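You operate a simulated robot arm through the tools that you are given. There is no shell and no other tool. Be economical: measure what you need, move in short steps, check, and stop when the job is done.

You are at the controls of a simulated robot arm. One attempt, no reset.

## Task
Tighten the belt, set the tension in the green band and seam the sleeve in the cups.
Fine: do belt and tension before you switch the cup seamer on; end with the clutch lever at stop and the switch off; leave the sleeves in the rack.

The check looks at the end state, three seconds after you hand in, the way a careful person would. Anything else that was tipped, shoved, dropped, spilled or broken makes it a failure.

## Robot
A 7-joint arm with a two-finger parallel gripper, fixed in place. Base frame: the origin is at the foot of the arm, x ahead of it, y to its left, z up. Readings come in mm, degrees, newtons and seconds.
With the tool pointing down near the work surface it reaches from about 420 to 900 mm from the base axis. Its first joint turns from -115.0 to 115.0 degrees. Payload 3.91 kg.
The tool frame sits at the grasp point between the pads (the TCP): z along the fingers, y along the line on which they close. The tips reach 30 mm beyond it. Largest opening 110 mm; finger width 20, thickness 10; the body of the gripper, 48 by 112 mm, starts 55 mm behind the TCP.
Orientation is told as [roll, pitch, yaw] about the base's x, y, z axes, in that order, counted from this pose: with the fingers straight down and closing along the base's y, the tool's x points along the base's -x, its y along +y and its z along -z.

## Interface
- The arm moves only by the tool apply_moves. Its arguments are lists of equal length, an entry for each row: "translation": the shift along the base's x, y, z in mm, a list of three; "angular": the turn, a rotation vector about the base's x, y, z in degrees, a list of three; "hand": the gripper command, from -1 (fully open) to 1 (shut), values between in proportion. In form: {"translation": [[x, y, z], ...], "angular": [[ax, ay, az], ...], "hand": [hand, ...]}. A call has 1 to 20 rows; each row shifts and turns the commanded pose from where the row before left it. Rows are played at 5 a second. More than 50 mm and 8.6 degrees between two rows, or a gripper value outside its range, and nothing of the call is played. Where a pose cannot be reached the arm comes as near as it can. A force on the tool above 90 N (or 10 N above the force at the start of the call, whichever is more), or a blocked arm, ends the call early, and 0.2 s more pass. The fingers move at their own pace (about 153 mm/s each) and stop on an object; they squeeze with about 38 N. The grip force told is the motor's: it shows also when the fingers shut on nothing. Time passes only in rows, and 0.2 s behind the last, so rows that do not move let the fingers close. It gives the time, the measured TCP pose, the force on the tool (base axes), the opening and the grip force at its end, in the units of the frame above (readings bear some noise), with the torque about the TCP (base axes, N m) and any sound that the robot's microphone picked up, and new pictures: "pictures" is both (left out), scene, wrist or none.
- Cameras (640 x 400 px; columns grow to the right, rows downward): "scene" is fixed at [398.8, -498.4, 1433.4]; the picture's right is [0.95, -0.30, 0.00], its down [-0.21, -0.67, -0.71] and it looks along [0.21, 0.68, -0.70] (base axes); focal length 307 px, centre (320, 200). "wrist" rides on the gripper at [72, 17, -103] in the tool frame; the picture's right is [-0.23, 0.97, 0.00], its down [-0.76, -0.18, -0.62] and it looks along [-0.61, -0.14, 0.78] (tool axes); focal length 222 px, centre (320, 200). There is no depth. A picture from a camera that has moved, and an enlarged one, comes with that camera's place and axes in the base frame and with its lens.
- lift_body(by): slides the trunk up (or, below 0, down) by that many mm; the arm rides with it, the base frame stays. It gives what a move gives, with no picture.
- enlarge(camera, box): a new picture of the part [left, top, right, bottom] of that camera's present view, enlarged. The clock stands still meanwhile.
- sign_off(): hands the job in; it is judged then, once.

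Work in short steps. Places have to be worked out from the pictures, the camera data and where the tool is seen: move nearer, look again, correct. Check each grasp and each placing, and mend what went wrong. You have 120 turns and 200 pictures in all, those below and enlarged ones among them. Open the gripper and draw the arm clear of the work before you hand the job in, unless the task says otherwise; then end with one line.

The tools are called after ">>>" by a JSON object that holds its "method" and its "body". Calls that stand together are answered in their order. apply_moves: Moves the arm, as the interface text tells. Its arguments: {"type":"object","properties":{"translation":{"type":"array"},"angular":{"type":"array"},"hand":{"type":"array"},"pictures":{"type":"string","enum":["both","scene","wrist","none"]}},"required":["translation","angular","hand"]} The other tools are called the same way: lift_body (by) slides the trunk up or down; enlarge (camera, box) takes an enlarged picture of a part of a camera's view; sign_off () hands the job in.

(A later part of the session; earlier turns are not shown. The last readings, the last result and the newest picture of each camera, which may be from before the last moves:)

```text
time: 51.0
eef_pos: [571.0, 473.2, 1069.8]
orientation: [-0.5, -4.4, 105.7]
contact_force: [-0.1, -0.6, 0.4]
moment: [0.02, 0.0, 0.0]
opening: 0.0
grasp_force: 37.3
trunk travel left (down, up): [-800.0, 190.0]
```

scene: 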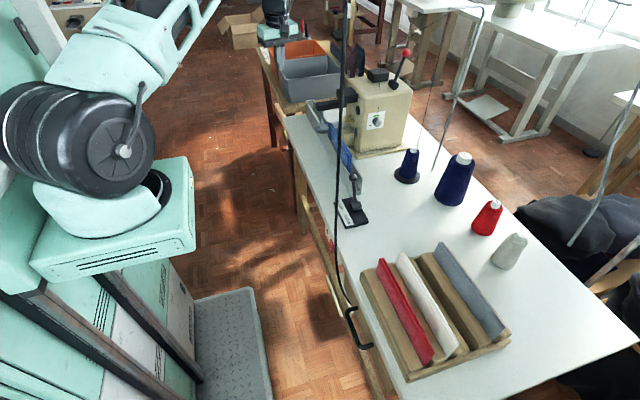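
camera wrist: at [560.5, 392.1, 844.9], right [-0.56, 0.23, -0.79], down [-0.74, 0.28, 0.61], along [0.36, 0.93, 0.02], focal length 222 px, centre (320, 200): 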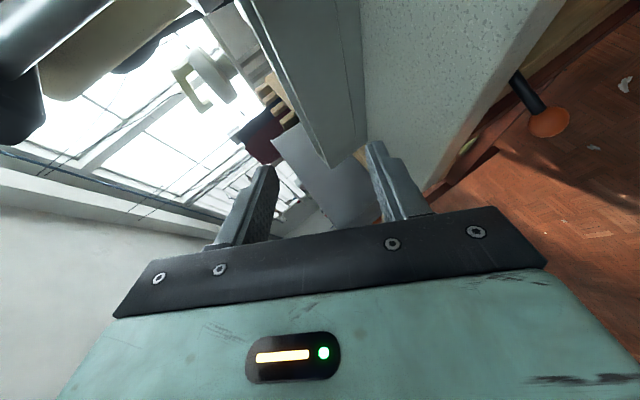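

Recovered. Unyaw to ≈40 while moving back to (470,540), then lower the trunk.

>>> {"method": "apply_moves", "body": {"translation": [[-12, 8, 0], [-12, 8, 0], [-12, 8, 0], [-12, 8, 0], [-12, 8, 0], [-12, 8, 0], [-12, 8, 0], [-12, 8, 0]], "angular": [[0, 0, -8], [0, 0, -8], [0, 0, -8], [0, 0, -8], [0, 0, -8], [0, 0, -8], [0, 0, -8], [0, 0, -8]], "hand": [1, 1, 1, 1, 1, 1, 1, 1], "pictures": "none"}}

>>> {"method": "lift_body", "body": {"by": -200}}

```text
time: 52.8
eef_pos: [475.0, 537.2, 1068.2]
orientation: [-0.7, -4.2, 41.5]
contact_force: [0.2, 0.4, 0.0]
moment: [0.0, 0.02, -0.01]
opening: 0.0
grasp_force: 38.0
trunk travel left (down, up): [-800.0, 190.0]
```

```text
time: 54.9
eef_pos: [475.8, 536.9, 869.3]
orientation: [-0.7, -4.3, 41.7]
contact_force: [0.0, -0.5, 1.0]
moment: [0.0, 0.0, 0.0]
opening: 0.0
grasp_force: 38.2
trunk travel left (down, up): [-600.0, 390.0]
```

Now tilt forward while descending, at yaw 41.

>>> {"method": "apply_moves", "body": {"translation": [[0, 5, -15], [0, 5, -15], [0, 5, -15], [0, 5, -15]], "angular": [[4.6, -5.3, 0], [4.6, -5.3, 0], [4.6, -5.3, 0], [4.6, -5.3, 0]], "hand": [1, 1, 1, 1], "pictures": "none"}}

>>> {"method": "apply_moves", "body": {"translation": [[0, 8, -20], [0, 8, -20], [0, 8, -20], [0, 8, -20]], "angular": [[4.6, -5.3, 0], [4.6, -5.3, 0], [4.6, -5.3, 0], [4.6, -5.3, 0]], "hand": [1, 1, 1, 1], "pictures": "none"}}

```text
time: 55.9
eef_pos: [475.1, 558.1, 808.4]
orientation: [-1.0, -32.5, 41.8]
contact_force: [-0.6, -0.2, 0.0]
moment: [0.01, 0.01, 0.0]
opening: 0.1
grasp_force: 37.8
trunk travel left (down, up): [-600.0, 390.0]
```

```text
time: 57.0
eef_pos: [573.4, 573.8, 867.4]
orientation: [22.2, -62.8, 10.8]
contact_force: [0.6, 0.8, 0.7]
moment: [-0.03, 0.0, -0.01]
opening: 0.1
grasp_force: 37.4
trunk travel left (down, up): [-600.0, 390.0]
stopped in row 4: the arm was blocked; the commanded pose is now the measured one
```

It flipped again between tilt −32 and −60. I recover, then replicate the original successful path (pitch at yaw 0 close in, lower trunk, then yaw).

>>> {"method": "lift_body", "body": {"by": 200}}

>>> {"method": "apply_moves", "body": {"translation": [[-10, -10, 0], [-10, -10, 0], [-10, -10, 0], [-10, -10, 0], [-10, -10, 0], [-10, -10, 0], [-10, -10, 0], [-10, -10, 0], [0, 0, 0]], "angular": [[-3, 6.5, 0], [-3, 6.5, 0], [-3, 6.5, 0], [-3, 6.5, 0], [-3, 6.5, 0], [-3, 6.5, 0], [-3, 6.5, 0], [-3, 6.5, 0], [0, 0, 0]], "hand": [1, 1, 1, 1, 1, 1, 1, 1, 1], "pictures": "scene"}}

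```text
time: 59.2
eef_pos: [570.5, 580.3, 1070.8]
orientation: [23.1, -62.9, 10.6]
contact_force: [0.5, -0.9, 0.1]
moment: [0.07, -0.01, 0.1]
opening: 0.1
grasp_force: 38.3
trunk travel left (down, up): [-800.0, 190.0]
```

```text
time: 61.2
eef_pos: [486.4, 505.9, 1073.6]
orientation: [11.8, -6.3, 18.3]
contact_force: [-0.7, -0.3, 0.1]
moment: [0.02, 0.0, -0.03]
opening: 0.0
grasp_force: 37.7
trunk travel left (down, up): [-800.0, 190.0]
```

scene: 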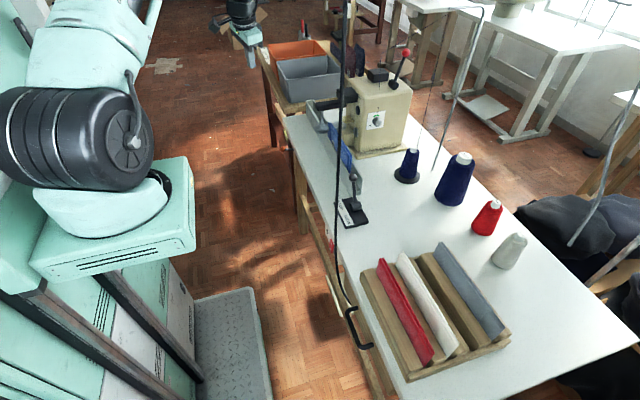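

Recovered. Zero the orientation, restore trunk to the initial height, position at (480,471).

>>> {"method": "apply_moves", "body": {"translation": [[0, -12, -20], [0, -12, -20], [0, -11, -20], [0, 0, -20], [0, 0, -20]], "angular": [[0, 0, -6.1], [0, 0, -6.1], [0, 0, -6.1], [-6, 3.1, 0], [-6, 3.1, 0]], "hand": [1, 1, 1, 1, 1], "pictures": "none"}}

>>> {"method": "lift_body", "body": {"by": -50}}

>>> {"method": "apply_moves", "body": {"translation": [[-8, 3, -22], [-8, 3, -22], [-8, 3, -22], [-8, 3, -22], [-8, 3, -22], [-8, 3, -22], [-8, 3, -22], [-8, 3, -22], [-8, 3, -22], [-8, 3, -22]], "angular": [[0, -4, 0], [0, -4, 0], [0, -4, 0], [0, -4, 0], [0, -4, 0], [0, -4, 0], [0, -4, 0], [0, -4, 0], [0, -4, 0], [0, -4, 0]], "hand": [1, 1, 1, 1, 1, 1, 1, 1, 1, 1], "pictures": "none"}}

```text
time: 62.4
eef_pos: [485.2, 468.9, 973.6]
orientation: [-0.1, -0.1, 0.6]
contact_force: [-0.7, 0.0, 0.2]
moment: [-0.01, 0.01, 0.02]
opening: 0.2
grasp_force: 38.1
trunk travel left (down, up): [-800.0, 190.0]
```

```text
time: 63.3
eef_pos: [486.1, 470.3, 923.4]
orientation: [-0.2, -0.1, 0.7]
contact_force: [-0.8, -0.3, 0.1]
moment: [-0.01, 0.03, -0.03]
opening: 0.0
grasp_force: 37.5
trunk travel left (down, up): [-750.0, 240.0]
```

```text
time: 65.7
eef_pos: [432.6, 500.0, 714.2]
orientation: [0.5, -40.1, -2.5]
contact_force: [-0.4, 0.0, 0.0]
moment: [0.05, 0.01, 0.02]
opening: 0.1
grasp_force: 37.8
trunk travel left (down, up): [-750.0, 240.0]
stopped in row 10: the arm was blocked; the commanded pose is now the measured one
```

Same state as the first time. Continue pitching to −60 while easing outward.

>>> {"method": "apply_moves", "body": {"translation": [[8, 0, 0], [8, 0, 0], [8, 0, 0], [8, 0, 0], [8, 0, 0], [0, 0, 0]], "angular": [[0, -4, 0], [0, -4, 0], [0, -4, 0], [0, -4, 0], [0, -4, 0], [0, 0, 2]], "hand": [1, 1, 1, 1, 1, 1], "pictures": "scene"}}

```text
time: 67.1
eef_pos: [470.2, 498.6, 714.4]
orientation: [2.2, -60.1, -1.6]
contact_force: [-0.4, -0.4, 0.5]
moment: [-0.02, 0.01, 0.01]
opening: 0.1
grasp_force: 37.9
trunk travel left (down, up): [-750.0, 240.0]
```

scene: 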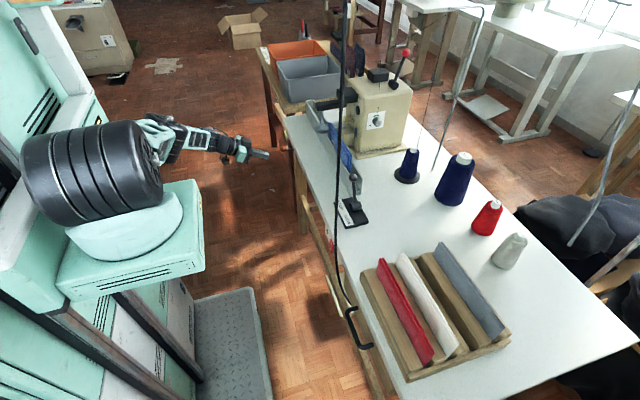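

Good branch. Lower the trunk 150 and step up/left as before, adding yaw progressively.

>>> {"method": "lift_body", "body": {"by": -150}}

>>> {"method": "apply_moves", "body": {"translation": [[0, 8, 15], [0, 8, 15], [0, 8, 15], [0, 8, 15], [0, 8, 15], [0, 10, 10], [0, 10, 0], [0, 10, 0], [0, 10, 0], [0, 10, 0]], "angular": [[0, 0, 2], [0, 0, 2], [0, 0, 2], [0, 0, 2], [0, 0, 2], [0, 0, 4], [0, 0, 4], [0, 0, 4], [0, 0, 0], [0, 0, 0]], "hand": [1, 1, 1, 1, 1, 1, 1, 1, 1, 1], "pictures": "none"}}

```text
time: 68.8
eef_pos: [472.2, 499.5, 563.8]
orientation: [2.3, -60.0, -1.6]
contact_force: [-0.4, 0.4, -0.1]
moment: [0.0, -0.01, 0.03]
opening: 0.2
grasp_force: 37.9
trunk travel left (down, up): [-600.0, 390.0]
```

```text
time: 71.0
eef_pos: [485.7, 587.6, 657.1]
orientation: [3.6, -60.0, 17.9]
contact_force: [-0.3, -0.4, 0.0]
moment: [-0.02, -0.02, 0.01]
opening: 0.1
grasp_force: 37.8
trunk travel left (down, up): [-600.0, 390.0]
```

On track. Yaw up to ~36 while going to y≈638, then advance to x≈548 beside the knob.

>>> {"method": "apply_moves", "body": {"translation": [[0, 10, 0], [0, 10, 0], [0, 10, 0], [0, 10, 0], [0, 10, 0], [12, 0, 0], [12, 0, 0], [12, 0, 0], [12, 0, -2], [12, 0, -2]], "angular": [[0, 0, 4], [0, 0, 4], [0, 0, 4], [0, 0, 4], [0, 0, 2], [0, 0, 0], [0, 0, 0], [0, 0, 0], [0, 0, 0], [0, 0, 0]], "hand": [1, 1, 1, 1, 1, 1, 1, 1, 1, 1], "pictures": "wrist"}}

```text
time: 73.2
eef_pos: [530.3, 641.1, 644.8]
orientation: [2.4, -60.1, 38.2]
contact_force: [-0.4, 1.3, 0.1]
moment: [0.02, -0.01, -0.01]
opening: 0.0
grasp_force: 38.3
trunk travel left (down, up): [-600.0, 390.0]
camera wrist: at [422.7, 571.2, 634.0], right [-0.54, 0.81, 0.22], down [0.01, -0.25, 0.97], along [0.84, 0.52, 0.13], focal length 222 px, centre (320, 200)
```

wrist: 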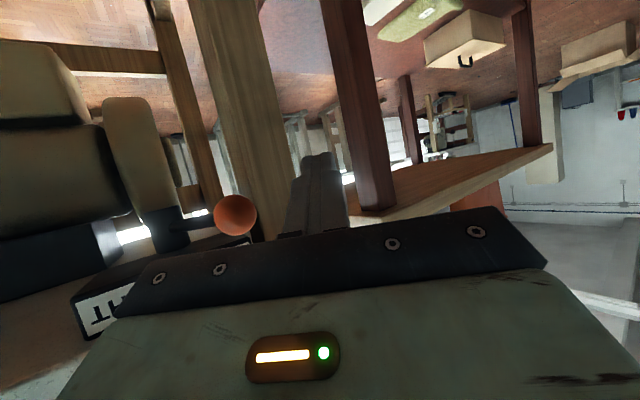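

Knob confirmed at (567,598,649). Advance 15 mm more, raise a little, and unyaw to ~22 beside it.

>>> {"method": "apply_moves", "body": {"translation": [[5, 0, 3], [5, 0, 3], [5, 0, 2], [0, -3, 0], [0, -3, 0], [0, -3, 0]], "angular": [[0, 0, 0], [0, 0, -3], [0, 0, -3], [0, 0, -3], [0, 0, -3], [0, 0, -3]], "hand": [1, 1, 1, 1, 1, 1], "pictures": "none"}}

```text
time: 74.6
eef_pos: [543.3, 612.4, 666.8]
orientation: [2.3, -60.1, 23.3]
contact_force: [-0.1, 0.0, 0.8]
moment: [0.01, 0.04, -0.01]
opening: 0.0
grasp_force: 37.1
out of reach, approached as far as the arm can: row 2, 3, 4, 6
trunk travel left (down, up): [-600.0, 390.0]
```

At the limit but now sitting right beside the ball's +y side near the tip. I start the sweep toward −x/−y in small steps.

>>> {"method": "apply_moves", "body": {"translation": [[0, -8, -3], [-2, -8, -3], [-2, -8, -2], [-3, -8, 0], [-2, -8, 0]], "angular": [[0, 0, -1], [0, 0, -1], [0, 0, -1], [0, 0, -1], [0, 0, -1]], "hand": [1, 1, 1, 1, 1]}}

```text
time: 75.8
eef_pos: [535.5, 571.3, 657.5]
orientation: [2.2, -60.0, 18.2]
contact_force: [-0.5, 0.1, -0.1]
moment: [0.02, 0.01, -0.03]
opening: 0.0
grasp_force: 37.8
trunk travel left (down, up): [-600.0, 390.0]
camera wrist: at [410.3, 543.2, 647.0], right [-0.23, 0.95, 0.22], down [-0.08, -0.24, 0.97], along [0.97, 0.2, 0.13], focal length 222 px, centre (320, 200)
```

scene: 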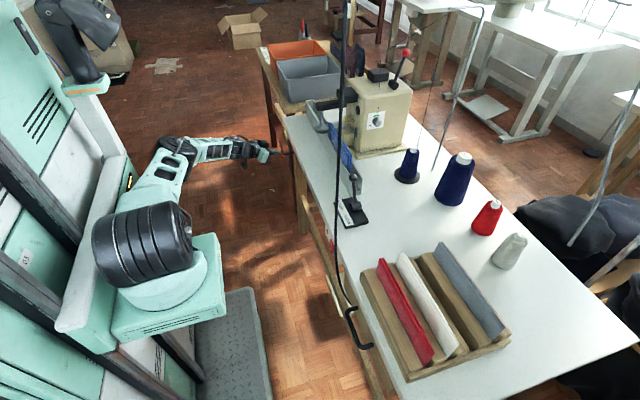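
wrist: 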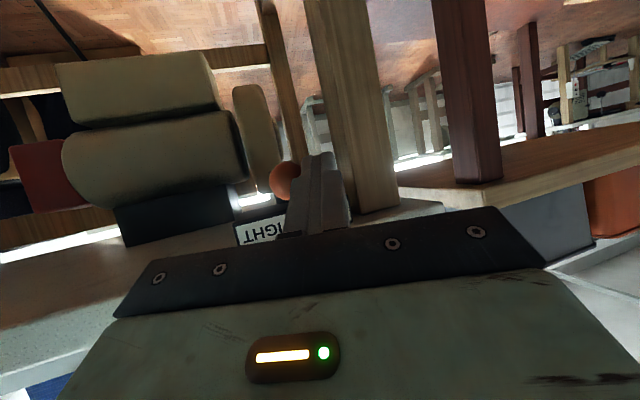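

The knob is moving (now ≈(553,552)). Continue the sweep toward TIGHT.

>>> {"method": "apply_moves", "body": {"translation": [[2, -8, 0], [2, -8, 0], [2, -8, 0], [3, -8, 0], [3, -6, 0], [3, -5, 0]], "angular": [[0, 0, -2], [0, 0, -2], [0, 0, -2], [0, 0, -2], [0, 0, -2], [0, 0, -2]], "hand": [1, 1, 1, 1, 1, 1], "pictures": "wrist"}}

```text
time: 77.2
eef_pos: [545.5, 536.1, 657.5]
orientation: [3.1, -59.8, 6.4]
contact_force: [4.1, 47.2, -13.9]
moment: [0.47, 0.28, 1.22]
opening: 0.1
grasp_force: 37.4
trunk travel left (down, up): [-600.0, 390.0]
camera wrist: at [416.6, 531.7, 648.2], right [-0.04, 0.97, 0.22], down [-0.12, -0.23, 0.97], along [0.99, 0.01, 0.13], focal length 222 px, centre (320, 200)
```

wrist: 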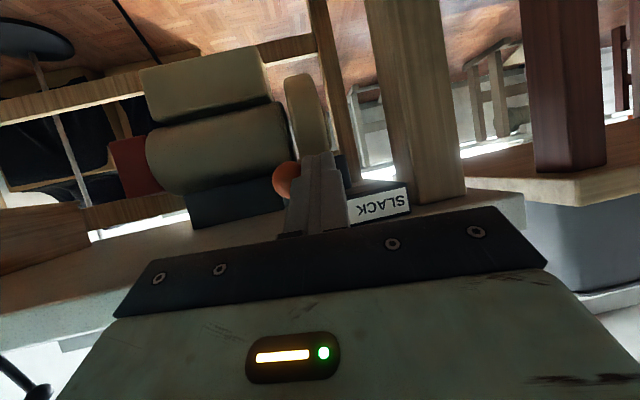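

47 N resistance with the knob at y≈513 — symmetric to its start, so likely the TIGHT stop. I nudge 3 mm more, then back off and look.

>>> {"method": "apply_moves", "body": {"translation": [[0, -3, 0], [0, 0, 0], [0, 10, 0], [0, 12, 0], [-15, 8, 0], [-15, 0, 0], [-15, 0, 0]], "angular": [[0, 0, 0], [0, 0, 0], [0, 0, 0], [0, 0, 0], [0, 0, 0], [0, 0, 0], [0, 0, 0]], "hand": [1, 1, 1, 1, 1, 1, 1], "pictures": "wrist"}}

```text
time: 78.8
eef_pos: [504.9, 555.7, 657.8]
orientation: [2.1, -60.0, 6.3]
contact_force: [-0.4, -0.5, 0.8]
moment: [0.0, -0.05, 0.01]
opening: 0.1
grasp_force: 37.8
trunk travel left (down, up): [-600.0, 390.0]
camera wrist: at [377.3, 554.3, 646.6], right [-0.02, 0.98, 0.21], down [-0.13, -0.22, 0.97], along [0.99, 0.0, 0.13], focal length 222 px, centre (320, 200)
```

wrist: 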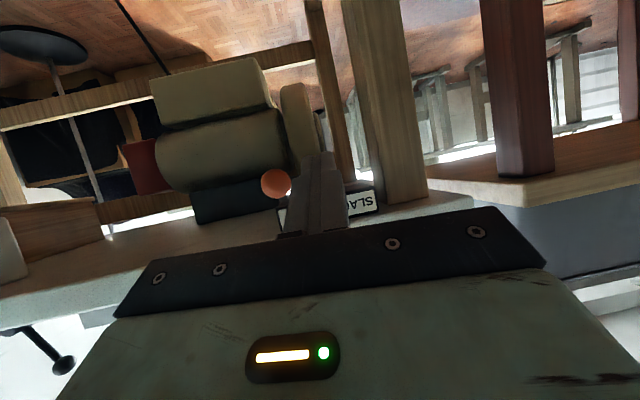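

Knob ≈(565,519). I shift right to view the whole lever and plate.

>>> {"method": "apply_moves", "body": {"translation": [[-10, -10, 0], [-10, -12, 0], [0, -12, 0], [0, -12, 0], [0, -12, 0]], "angular": [[0, 0, -2], [0, 0, 0], [0, 0, 0], [0, 0, 0], [0, 0, 0]], "hand": [1, 1, 1, 1, 1], "pictures": "none"}}

>>> {"method": "enlarge", "body": {"camera": "wrist", "box": [240, 110, 460, 250]}}

```text
time: 79.7
eef_pos: [530.3, 507.0, 651.1]
orientation: [3.5, -59.2, -0.2]
contact_force: [-63.1, -5.3, 14.8]
moment: [0.13, 0.07, 0.56]
opening: 0.1
grasp_force: 38.1
trunk travel left (down, up): [-600.0, 390.0]
stopped in row 4: the force on the tool passed its limit at 114 N (the readings are from after the stop); the commanded pose is now the measured one
```

```text
2.86 times, centred on (350, 180) of wrist
camera zoom: at [402.9, 516.7, 642.0], right [0.07, 0.97, 0.23], down [-0.14, -0.21, 0.97], along [0.99, -0.1, 0.12], focal length 635 px, centre (234, 257)
```

zoom: 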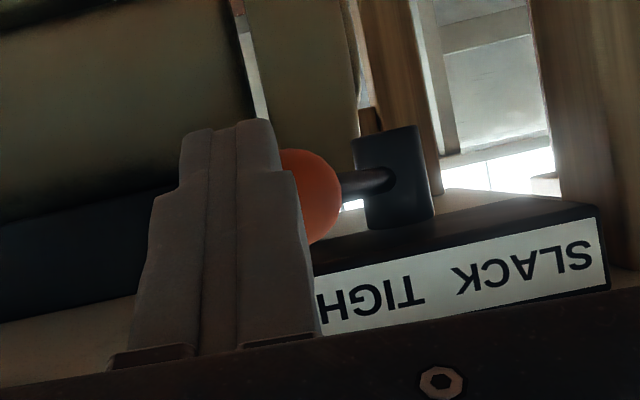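

The arm drifted forward and bumped the knob end-on; the lever is still on the TIGHT side. I retreat in x.

>>> {"method": "apply_moves", "body": {"translation": [[-15, 0, 0], [-15, 0, 0], [-10, 0, 0]], "angular": [[0, 0, 0], [0, 0, 0], [0, 0, 0]], "hand": [1, 1, 1], "pictures": "wrist"}}

```text
time: 80.7
eef_pos: [548.0, 472.2, 646.3]
orientation: [1.7, -59.8, -4.1]
contact_force: [0.4, 0.4, 0.3]
moment: [0.02, 0.01, -0.05]
opening: 0.1
grasp_force: 38.4
trunk travel left (down, up): [-600.0, 390.0]
stopped in row 3: the arm was blocked; the commanded pose is now the measured one
camera wrist: at [423.6, 495.5, 636.0], right [0.16, 0.96, 0.21], down [-0.16, -0.18, 0.97], along [0.97, -0.19, 0.13], focal length 222 px, centre (320, 200)
```

wrist: 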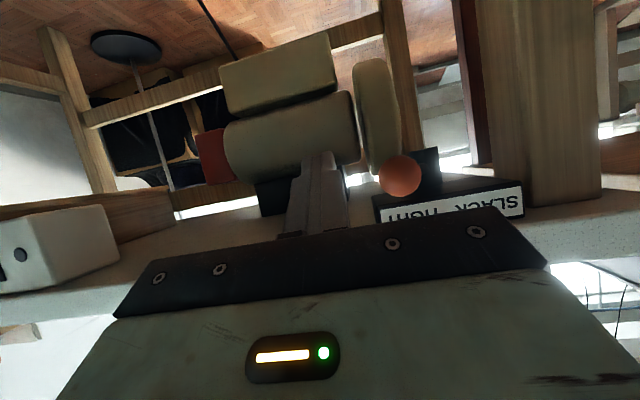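

Lever hub recomputed ≈(646,556); knob angle ≈ −25° from straight — at the same place as the stop under load. Now I check the arm posture before leaving.

>>> {"method": "apply_moves", "body": {"translation": [[-10, 0, 0], [-5, 0, 0]], "angular": [[0, 0, 0], [0, 0, 0]], "hand": [1, 1]}}

```text
time: 81.3
eef_pos: [552.4, 462.1, 645.4]
orientation: [1.3, -59.9, -5.6]
contact_force: [0.4, -0.2, 0.1]
moment: [0.01, -0.01, -0.03]
opening: 0.0
grasp_force: 38.4
trunk travel left (down, up): [-600.0, 390.0]
camera wrist: at [428.0, 488.6, 634.3], right [0.19, 0.96, 0.21], down [-0.17, -0.18, 0.97], along [0.97, -0.22, 0.13], focal length 222 px, centre (320, 200)
```

scene: 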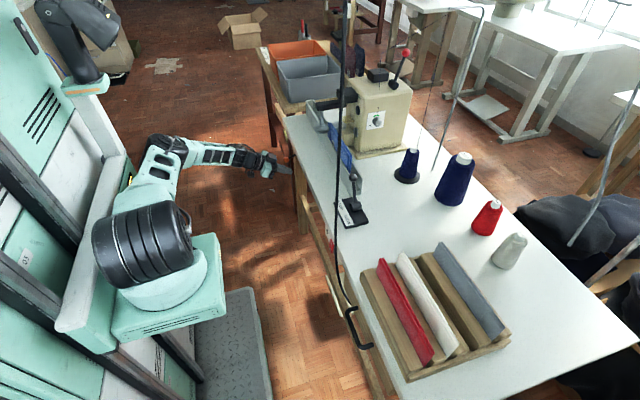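
wrist: 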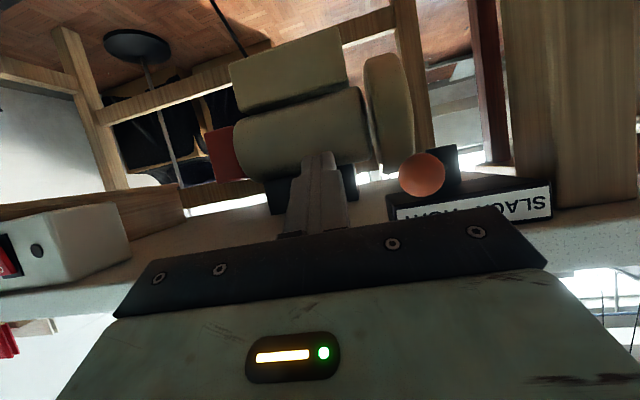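

The elbow is folded near the column, so x retreat slides. I steepen the tool (pitch back up) to draw the tips away from the edge.

>>> {"method": "apply_moves", "body": {"translation": [[-3, 3, -3], [-3, 3, -3], [-3, 3, -3], [-3, 3, -3]], "angular": [[0, 5, 0], [0, 5, 0], [0, 5, 0], [0, 5, 0]], "hand": [1, 1, 1, 1]}}

```text
time: 82.3
eef_pos: [519.8, 486.8, 633.5]
orientation: [0.0, -39.7, -2.5]
contact_force: [-1.3, -0.1, -0.9]
moment: [-0.02, 0.02, 0.0]
opening: 0.1
grasp_force: 37.5
trunk travel left (down, up): [-600.0, 390.0]
camera wrist: at [398.1, 508.2, 667.3], right [0.22, 0.97, 0.14], down [0.18, -0.19, 0.97], along [0.96, -0.18, -0.21], focal length 222 px, centre (320, 200)
```

scene: 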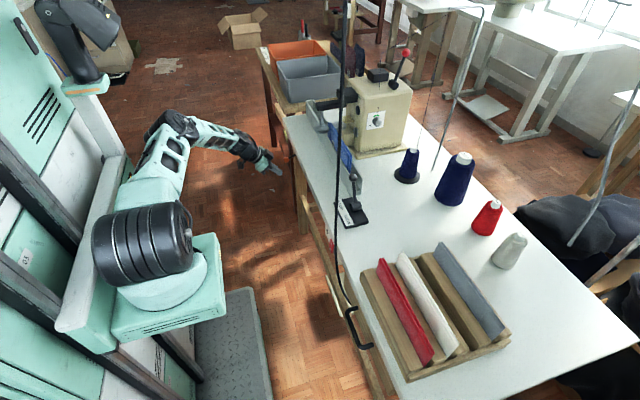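
wrist: 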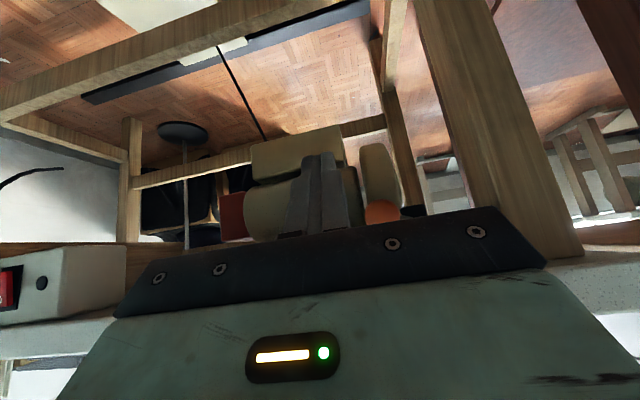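

Retreating works with steeper pitch. Move back further in x for a clear view of the lever.

>>> {"method": "apply_moves", "body": {"translation": [[-10, 0, 0], [-10, 0, 0], [-10, 0, 0], [-10, -5, 0], [-10, -5, 0]], "angular": [[0, 0, 0], [0, 0, 0], [0, 0, 0], [0, 0, 0], [0, 0, 0]], "hand": [1, 1, 1, 1, 1], "pictures": "none"}}

>>> {"method": "enlarge", "body": {"camera": "wrist", "box": [240, 110, 460, 250]}}

```text
time: 83.5
eef_pos: [471.3, 474.6, 635.1]
orientation: [0.0, -39.8, -2.8]
contact_force: [-0.1, -0.4, -0.2]
moment: [-0.03, -0.01, 0.0]
opening: 0.0
grasp_force: 37.5
trunk travel left (down, up): [-600.0, 390.0]
```

```text
2.86 times, centred on (350, 180) of wrist
camera zoom: at [350.3, 496.3, 667.3], right [0.22, 0.96, 0.15], down [0.18, -0.19, 0.97], along [0.96, -0.19, -0.21], focal length 635 px, centre (234, 257)
```

zoom: 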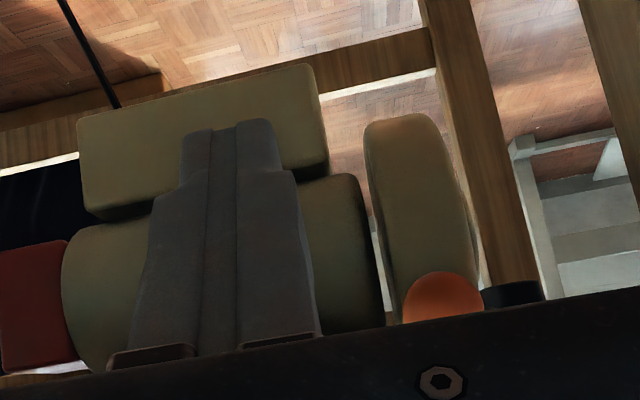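

I raise the trunk 100 mm for the same view angle as the first plate picture.

>>> {"method": "lift_body", "body": {"by": 100}}

>>> {"method": "enlarge", "body": {"camera": "wrist", "box": [300, 120, 460, 220]}}

```text
time: 84.8
eef_pos: [470.4, 474.7, 734.3]
orientation: [0.0, -39.8, -2.8]
contact_force: [1.2, 0.6, 0.5]
moment: [0.0, -0.01, 0.01]
opening: 0.1
grasp_force: 37.7
trunk travel left (down, up): [-700.0, 290.0]
```

```text
4.00 times, centred on (380, 170) of wrist
camera zoom: at [349.7, 496.6, 767.4], right [0.22, 0.96, 0.15], down [0.18, -0.19, 0.97], along [0.96, -0.19, -0.21], focal length 888 px, centre (80, 320)
```

zoom: 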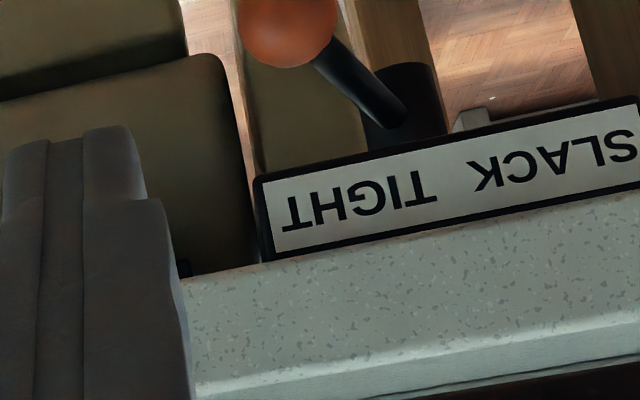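

The lever sits clearly on TIGHT (knob y≈519 vs hub ≈556). Next the tension dial: I raise up, untilt and swing over with yaw 90 so the camera looks along +y at the machine's front.

>>> {"method": "lift_body", "body": {"by": 150}}

>>> {"method": "apply_moves", "body": {"translation": [[0, -15, 20], [0, -20, 20], [0, -20, 20], [5, -20, 20], [10, -20, 20], [15, -25, 15], [15, -25, 15], [15, -25, 15], [15, -25, 15], [15, -25, 10], [15, -25, 5], [15, -25, 0]], "angular": [[0, 8, 0], [0, 8, 0], [0, 8, 0], [0, 8, 0], [0, 7.8, 0], [0, 0, 8], [0, 0, 8], [0, 0, 8], [0, 0, 8], [0, 0, 8], [0, 0, 8], [0, 0, 8]], "hand": [-0.1, -0.1, -0.1, -0.1, -0.1, -0.1, -0.1, -0.1, -0.1, -0.1, -0.1, -0.1], "pictures": "none"}}

```text
time: 86.5
eef_pos: [471.5, 474.0, 884.0]
orientation: [0.1, -39.8, -2.6]
contact_force: [-1.0, -0.2, 0.4]
moment: [-0.01, 0.0, 0.01]
opening: 0.0
grasp_force: 37.8
trunk travel left (down, up): [-850.0, 140.0]
```

```text
time: 89.1
eef_pos: [590.8, 205.1, 1059.0]
orientation: [-1.7, -0.2, 54.1]
contact_force: [-0.5, -0.9, 0.3]
moment: [0.02, -0.01, -0.01]
opening: 60.4
grasp_force: 0.1
trunk travel left (down, up): [-850.0, 140.0]
```

Continue to about (720,110,1030) with yaw 90, and look at the machine front.

>>> {"method": "apply_moves", "body": {"translation": [[25, -18, -5], [25, -18, -5], [25, -18, -5], [25, -18, -5], [20, -15, -5]], "angular": [[0, 0, 8], [0, 0, 8], [0, 0, 8], [0, 0, 8], [0, 0, 4]], "hand": [-0.1, -0.1, -0.1, -0.1, -0.1]}}

```text
time: 90.3
eef_pos: [709.5, 120.1, 1034.0]
orientation: [-1.8, -0.1, 90.1]
contact_force: [-0.1, 0.0, 0.8]
moment: [-0.03, -0.01, 0.0]
opening: 60.8
grasp_force: 0.2
trunk travel left (down, up): [-850.0, 140.0]
camera wrist: at [689.9, 45.7, 1136.5], right [-0.97, 0.22, -0.03], down [0.16, 0.76, 0.63], along [0.16, 0.61, -0.78], focal length 222 px, centre (320, 200)
```

scene: 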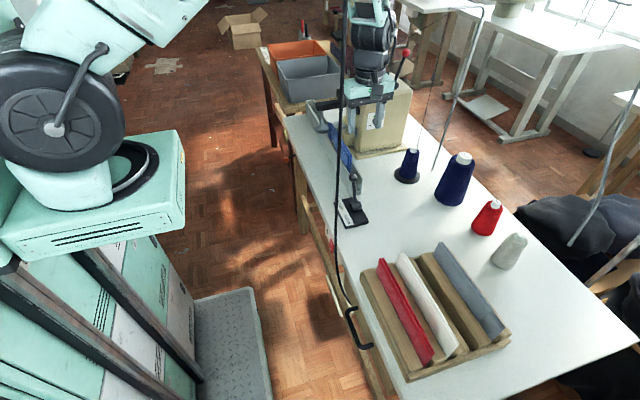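
wrist: 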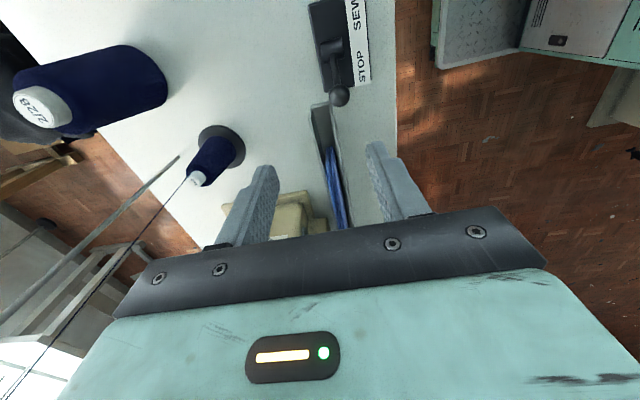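

The tool is clear. A navy cone stands near (921,185) with its top at z≈865, in front of the dial, so I will approach the dial tilted 45° from above. First tilt and look at the dial from (800,125,950).

>>> {"method": "apply_moves", "body": {"translation": [[15, 1, -12], [15, 1, -12], [15, 1, -12], [15, 1, -12], [15, 1, -12], [15, 1, -12]], "angular": [[7.8, 0, 0], [7.8, 0, 0], [7.8, 0, 0], [7.8, 0, 0], [7.8, 0, 0], [7.8, 0, 0]], "hand": [-0.1, -0.1, -0.1, -0.1, -0.1, -0.1]}}

```text
time: 91.7
eef_pos: [801.8, 125.2, 962.3]
orientation: [-1.9, -46.9, 90.1]
contact_force: [0.9, 0.9, 0.7]
moment: [-0.04, 0.0, 0.01]
opening: 60.7
grasp_force: 0.0
trunk travel left (down, up): [-850.0, 140.0]
camera wrist: at [780.7, 0.5, 979.5], right [-0.97, 0.18, 0.14], down [0.16, 0.06, 0.99], along [0.16, 0.98, -0.09], focal length 222 px, centre (320, 200)
```

scene: 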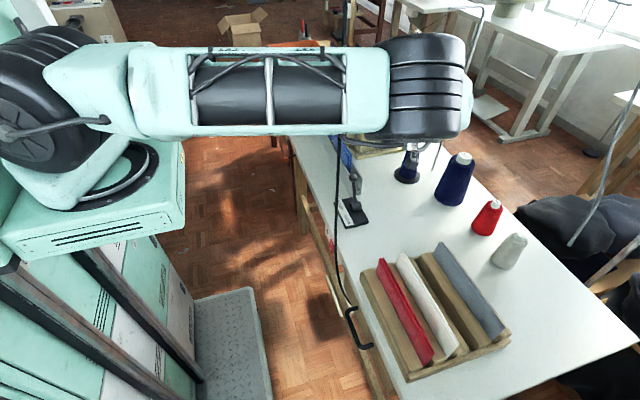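
wrist: 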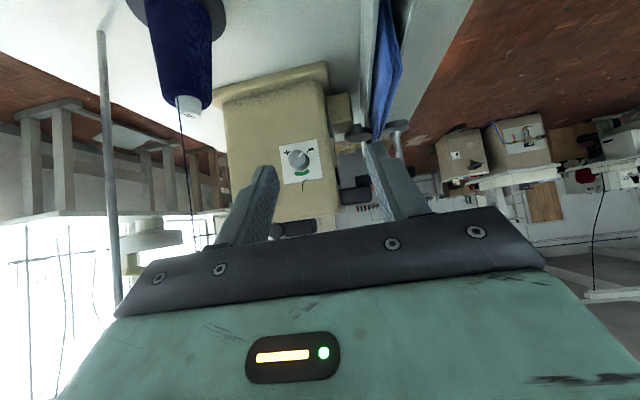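

Excellent view of the dial. I enlarge it.

>>> {"method": "enlarge", "body": {"camera": "wrist", "box": [260, 120, 340, 200]}}

>>> {"method": "enlarge", "body": {"camera": "wrist", "box": [300, 60, 460, 220]}}

```text
5.00 times, centred on (300, 160) of wrist
camera zoom: at [780.7, 0.5, 979.5], right [-0.97, 0.18, 0.14], down [0.16, 0.06, 0.99], along [0.16, 0.98, -0.09], focal length 1111 px, centre (420, 400)
```

zoom: 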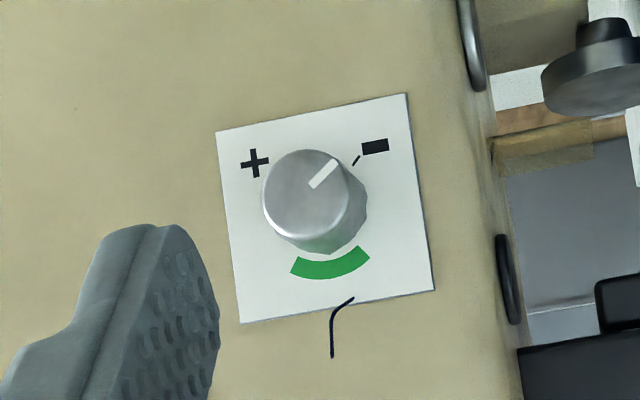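

```text
2.50 times, centred on (380, 140) of wrist
camera zoom: at [780.7, 0.5, 979.5], right [-0.97, 0.18, 0.14], down [0.16, 0.06, 0.99], along [0.16, 0.98, -0.09], focal length 555 px, centre (170, 350)
```

zoom: 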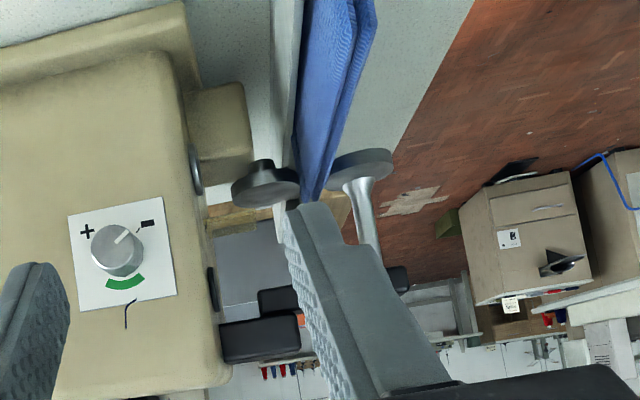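

Dial decoded (picture is upside down): pointer at "−" (≈ −128° from up), green band straight up ±35°. Knob axis ≈(863, y, 878), front y≈334, panel y≈354, Ø≈33. I need ~+128° about base y, in strokes. Test turning the tool −32° about y here in the air.

>>> {"method": "apply_moves", "body": {"translation": [[0, 5, 0], [0, 5, 0], [0, 5, 0], [0, 5, 0]], "angular": [[0, -8, 0], [0, -8, 0], [0, -8, 0], [0, -8, 0]], "hand": [-0.1, -0.1, -0.1, -0.1], "pictures": "none"}}

>>> {"method": "apply_moves", "body": {"translation": [[0, 5, 0], [0, 5, 0], [0, 5, 0], [0, 5, 0]], "angular": [[0, -8, 0], [0, -8, 0], [0, -8, 0], [0, -8, 0]], "hand": [-0.1, -0.1, -0.1, -0.1]}}

```text
time: 92.7
eef_pos: [801.6, 144.2, 962.6]
orientation: [-44.3, -38.2, 119.6]
contact_force: [-0.4, 0.3, 0.8]
moment: [-0.01, -0.02, -0.01]
opening: 60.4
grasp_force: 0.1
trunk travel left (down, up): [-850.0, 140.0]
```

```text
time: 93.7
eef_pos: [800.5, 164.0, 963.3]
orientation: [-73.4, -18.6, 133.9]
contact_force: [0.2, -0.2, -0.1]
moment: [0.0, -0.02, 0.0]
opening: 60.4
grasp_force: 0.1
trunk travel left (down, up): [-850.0, 140.0]
camera wrist: at [775.9, 38.4, 952.2], right [-0.56, 0.18, -0.81], down [-0.82, 0.06, 0.57], along [0.15, 0.98, 0.11], focal length 222 px, centre (320, 200)
```

scene: 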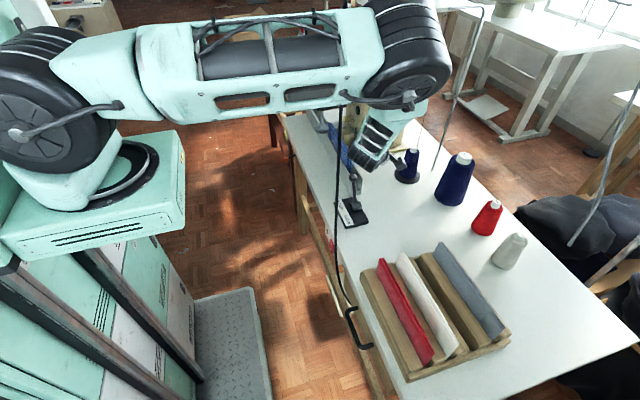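
wrist: 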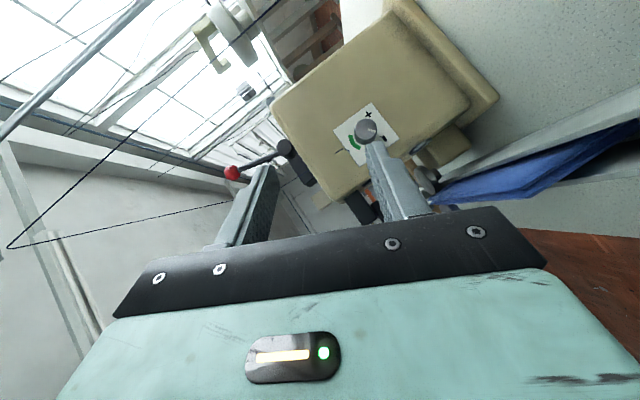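

Tracks well at φ≈−64°. Knob re-measured at (863,334,880). Move to the pre-grasp 70 mm back along the tool axis: (806,270,905).

>>> {"method": "apply_moves", "body": {"translation": [[1, 18, -10], [1, 18, -10], [1, 18, -10], [1, 18, -10], [1, 18, -10], [1, 16, -8]], "angular": [[0, 0, 0], [0, 0, 0], [0, 0, 0], [0, 0, 0], [0, 0, 0], [0, 0, 0]], "hand": [-0.1, -0.1, -0.1, -0.1, -0.1, -0.1]}}

```text
time: 95.1
eef_pos: [805.6, 269.6, 904.9]
orientation: [-73.3, -18.6, 133.8]
contact_force: [-0.8, 0.2, -1.2]
moment: [0.01, 0.01, 0.03]
opening: 60.3
grasp_force: 0.0
trunk travel left (down, up): [-850.0, 140.0]
camera wrist: at [781.2, 145.4, 894.2], right [-0.56, 0.18, -0.81], down [-0.82, 0.06, 0.57], along [0.15, 0.98, 0.11], focal length 222 px, centre (320, 200)
```

scene: 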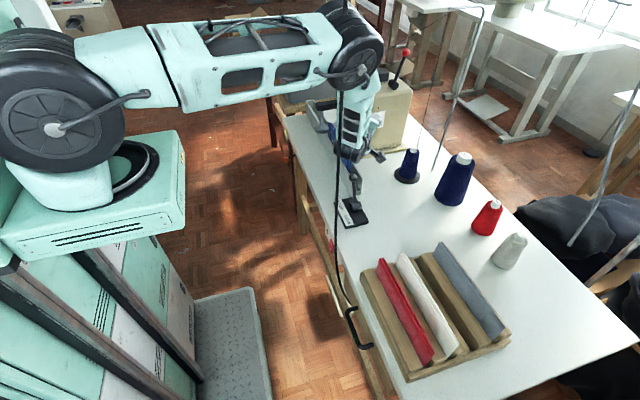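
wrist: 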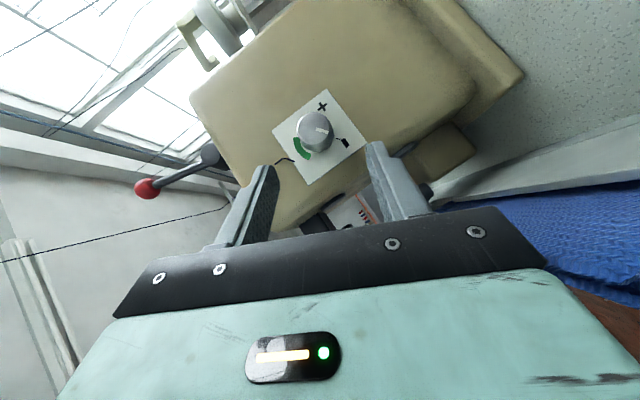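

Knob at (862,334,882) again. Advance 70 mm along the tool axis around the knob.

>>> {"method": "apply_moves", "body": {"translation": [[9, 10.2, -3.5], [9, 10.2, -3.5], [9, 10.2, -3.5], [9, 10.2, -3.5], [4, 5, -2], [4, 4, -2]], "angular": [[0, 0, 0], [0, 0, 0], [0, 0, 0], [0, 0, 0], [0, 0, 0], [0, 0, 0]], "hand": [-0.1, -0.1, -0.1, -0.1, -0.1, -0.1], "pictures": "wrist"}}

```text
time: 96.5
eef_pos: [848.5, 309.9, 880.6]
orientation: [-72.4, -18.6, 133.3]
contact_force: [-29.6, -40.0, 12.3]
moment: [1.25, -0.85, -0.16]
opening: 59.9
grasp_force: 0.0
trunk travel left (down, up): [-850.0, 140.0]
stopped in row 6: the force on the tool passed its limit at 122 N (the readings are from after the stop); the commanded pose is now the measured one
camera wrist: at [822.1, 184.9, 872.3], right [-0.56, 0.17, -0.81], down [-0.81, 0.07, 0.58], along [0.16, 0.98, 0.1], focal length 222 px, centre (320, 200)
```

wrist: 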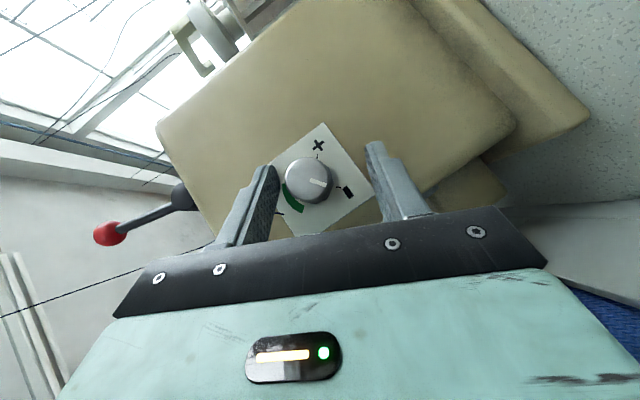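

Tips touched the panel sooner than estimated (panel y≈340). The knob lies between the pads, about 7 mm toward the upper finger; I back off 4 mm, raise 7 mm and close.

>>> {"method": "apply_moves", "body": {"translation": [[-3, -4, 3], [-1, 0, 4], [0, 0, 0], [0, 0, 0], [0, 0, 0]], "angular": [[0, 0, 0], [0, 0, 0], [0, 0, 0], [0, 0, 0], [0, 0, 0]], "hand": [-0.1, -0.1, 1, 1, 1], "pictures": "wrist"}}

```text
time: 97.7
eef_pos: [848.7, 309.7, 890.7]
orientation: [-72.9, -18.5, 133.4]
contact_force: [10.0, -4.0, -1.8]
moment: [-0.59, 0.02, -0.18]
opening: 29.0
grasp_force: 45.0
trunk travel left (down, up): [-850.0, 140.0]
camera wrist: at [821.4, 183.7, 881.2], right [-0.56, 0.17, -0.81], down [-0.81, 0.07, 0.58], along [0.16, 0.98, 0.1], focal length 222 px, centre (320, 200)
```

wrist: 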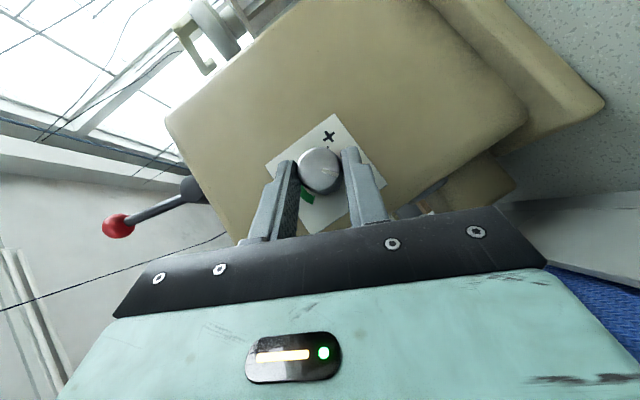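

Gripped (opening 29). Turn +32° about y, pivoting around the knob axis, and check the pointer.

>>> {"method": "apply_moves", "body": {"translation": [[1.2, 0, 1.5], [1.4, 0, 1.3], [1.5, 0, 1.1], [1.7, 0, 0.9]], "angular": [[0, 8, 0], [0, 8, 0], [0, 8, 0], [0, 8, 0]], "hand": [1, 1, 1, 1], "pictures": "wrist"}}

```text
time: 98.7
eef_pos: [852.5, 308.3, 895.7]
orientation: [-43.6, -38.0, 119.2]
contact_force: [8.7, -11.5, 15.8]
moment: [0.66, -0.26, 0.36]
opening: 29.5
grasp_force: 44.9
trunk travel left (down, up): [-850.0, 140.0]
camera wrist: at [825.3, 183.3, 901.5], right [-0.9, 0.17, -0.39], down [-0.38, 0.07, 0.92], along [0.19, 0.98, 0.01], focal length 222 px, centre (320, 200)
```

wrist: 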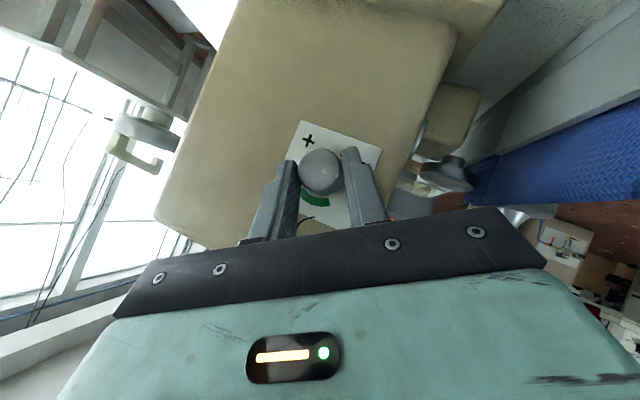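

>>> {"method": "enlarge", "body": {"camera": "wrist", "box": [270, 110, 390, 220]}}

```text
3.64 times, centred on (330, 165) of wrist
camera zoom: at [825.3, 183.3, 901.5], right [-0.9, 0.17, -0.39], down [-0.38, 0.07, 0.92], along [0.19, 0.98, 0.01], focal length 808 px, centre (284, 327)
```

zoom: 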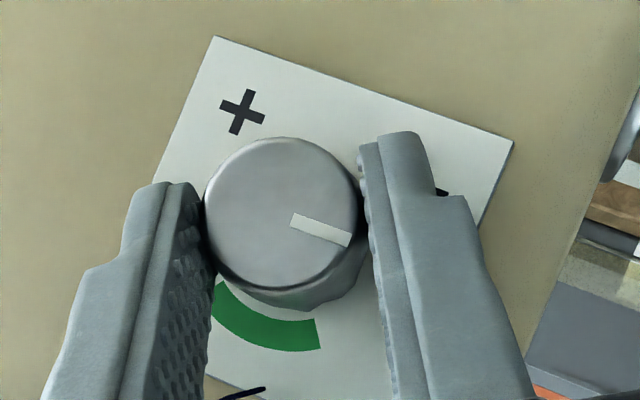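

Pointer moved with the grip: now at ≈ −93°. Continue +24°.

>>> {"method": "apply_moves", "body": {"translation": [[1.8, 0, 0.6], [1.9, 0, 0.4], [1.9, 0, 0.1]], "angular": [[0, 8, 0], [0, 8, 0], [0, 8, 0]], "hand": [1, 1, 1], "pictures": "none"}}

>>> {"method": "enlarge", "body": {"camera": "wrist", "box": [270, 110, 390, 220]}}

```text
time: 99.5
eef_pos: [858.2, 308.8, 898.4]
orientation: [-12.9, -46.0, 98.6]
contact_force: [5.9, -16.2, 23.1]
moment: [1.22, -0.15, 0.17]
opening: 29.3
grasp_force: 45.0
trunk travel left (down, up): [-850.0, 140.0]
```

```text
3.64 times, centred on (330, 165) of wrist
camera zoom: at [835.4, 183.3, 913.7], right [-0.99, 0.17, 0.01], down [0.02, 0.07, 1.0], along [0.17, 0.98, -0.07], focal length 808 px, centre (284, 327)
```

zoom: 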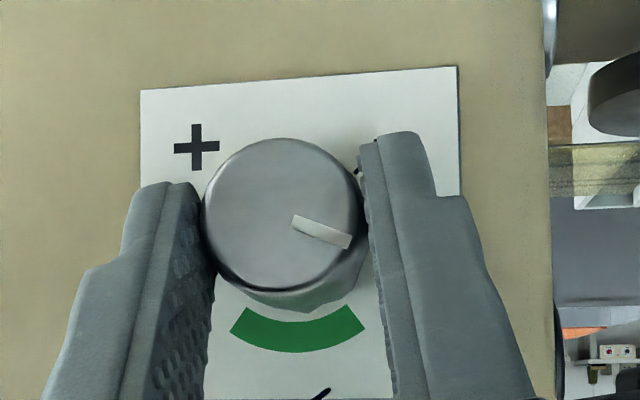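

Pointer ≈ −70° now. Open, ease back 6 mm, rotate the gripper back −56° around the knob, and re-grip.

>>> {"method": "apply_moves", "body": {"translation": [[0, 0, 0], [0, -8, 2], [-1.9, 0, -0.1], [-1.9, 0, -0.4], [-1.8, 0, -0.6], [-1.7, 0, -0.9], [-1.5, 0, -1.1], [-1.4, 0, -1.3], [-1.2, 0, -1.5]], "angular": [[0, 0, 0], [0, 0, 0], [0, -8, 0], [0, -8, 0], [0, -8, 0], [0, -8, 0], [0, -8, 0], [0, -8, 0], [0, -8, 0]], "hand": [-0.1, -0.1, -0.1, -0.1, -0.1, -0.1, -0.1, -0.1, -0.1], "pictures": "wrist"}}

```text
time: 101.5
eef_pos: [845.4, 301.2, 891.0]
orientation: [-72.8, -18.4, 133.5]
contact_force: [-0.6, 0.5, -0.2]
moment: [0.02, 0.01, -0.01]
opening: 60.7
grasp_force: 0.0
trunk travel left (down, up): [-850.0, 140.0]
camera wrist: at [820.1, 176.6, 882.1], right [-0.56, 0.17, -0.81], down [-0.81, 0.07, 0.58], along [0.16, 0.98, 0.1], focal length 222 px, centre (320, 200)
```

wrist: 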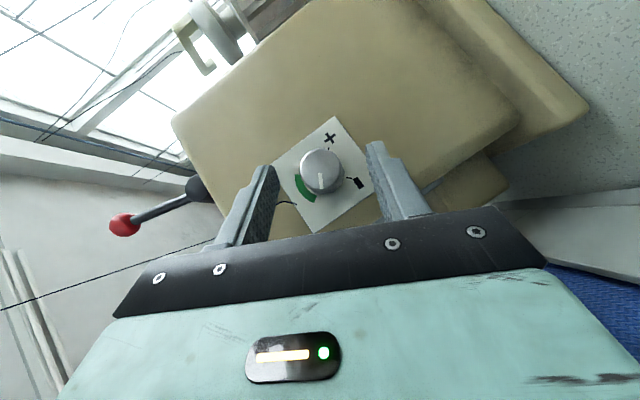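

Centered again; pointer ≈ −57…−65°. Move in, close, and turn +60°.

>>> {"method": "apply_moves", "body": {"translation": [[0, 8, -1], [0, 0, 0], [0, 0, 0], [0, 0, 0], [1.2, 0, 1.5], [1.4, 0, 1.3], [1.5, 0, 1.1], [1.7, 0, 0.9], [1.8, 0, 0.6], [1.9, 0, 0.4], [1.9, 0, 0.1]], "angular": [[0, 0, 0], [0, 0, 0], [0, 0, 0], [0, 0, 0], [0, 8, 0], [0, 8, 0], [0, 8, 0], [0, 8, 0], [0, 8, 0], [0, 8, 0], [0, 8, 0]], "hand": [-0.1, 1, 1, 1, 1, 1, 1, 1, 1, 1, 1], "pictures": "none"}}

>>> {"method": "enlarge", "body": {"camera": "wrist", "box": [270, 110, 390, 220]}}

```text
time: 103.9
eef_pos: [857.0, 309.1, 898.8]
orientation: [-13.0, -45.9, 98.6]
contact_force: [7.6, -19.3, 24.8]
moment: [0.98, -0.18, -0.04]
opening: 29.5
grasp_force: 45.6
trunk travel left (down, up): [-850.0, 140.0]
```

```text
3.64 times, centred on (330, 165) of wrist
camera zoom: at [835.2, 183.7, 914.0], right [-0.99, 0.17, 0.01], down [0.02, 0.07, 1.0], along [0.17, 0.98, -0.07], focal length 808 px, centre (284, 327)
```

zoom: 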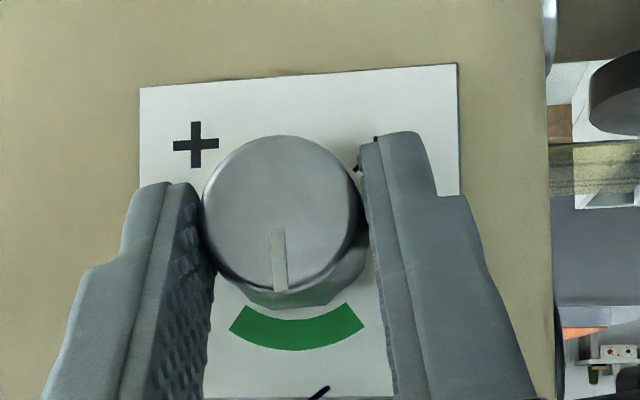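

The pointer is now straight up, in the middle of the green band. Open and retract back/up and toward −x, away from the cone and thread.

>>> {"method": "apply_moves", "body": {"translation": [[0, 0, 0], [0, 0, 0], [0, -10, 10], [0, -12, 12], [-3, -12, 12], [-10, -12, 12], [-15, -12, 12], [-20, -12, 12], [-20, -10, 12]], "angular": [[0, 0, 0], [0, 0, 0], [0, 0, 0], [0, 0, 0], [0, 0, 0], [0, 0, 0], [0, 0, 0], [0, 0, 0], [0, 0, 0]], "hand": [-0.1, -0.1, -0.1, -0.1, -0.1, -0.1, -0.1, -0.1, -0.1]}}

>>> {"method": "enlarge", "body": {"camera": "wrist", "box": [230, 90, 350, 200]}}

```text
time: 105.9
eef_pos: [787.6, 227.8, 978.0]
orientation: [-12.8, -45.8, 98.4]
contact_force: [1.3, 1.2, -0.5]
moment: [0.0, 0.0, 0.01]
opening: 60.8
grasp_force: 0.0
trunk travel left (down, up): [-850.0, 140.0]
camera wrist: at [765.5, 103.6, 994.3], right [-0.99, 0.17, 0.01], down [0.03, 0.07, 1.0], along [0.17, 0.98, -0.07], focal length 222 px, centre (320, 200)
```

scene: 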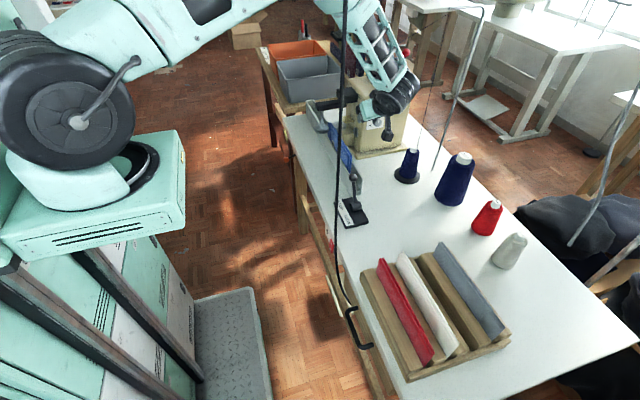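
wrist: 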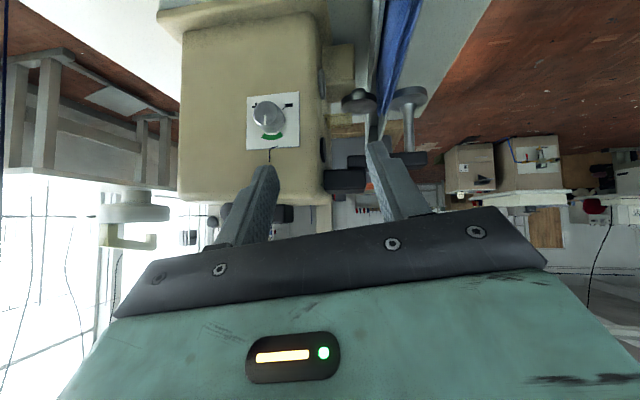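

```text
3.64 times, centred on (290, 145) of wrist
camera zoom: at [765.5, 103.6, 994.3], right [-0.99, 0.17, 0.01], down [0.03, 0.07, 1.0], along [0.17, 0.98, -0.07], focal length 808 px, centre (429, 400)
```

zoom: 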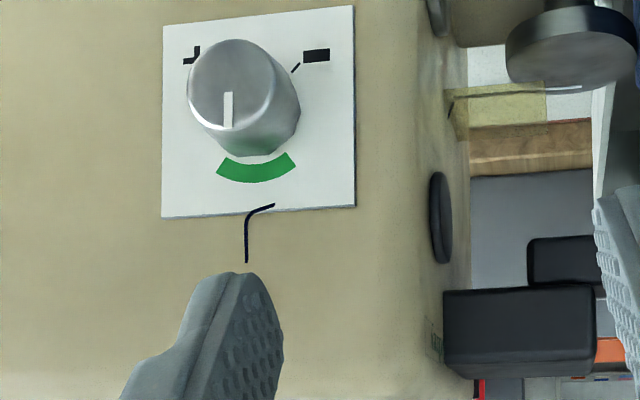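

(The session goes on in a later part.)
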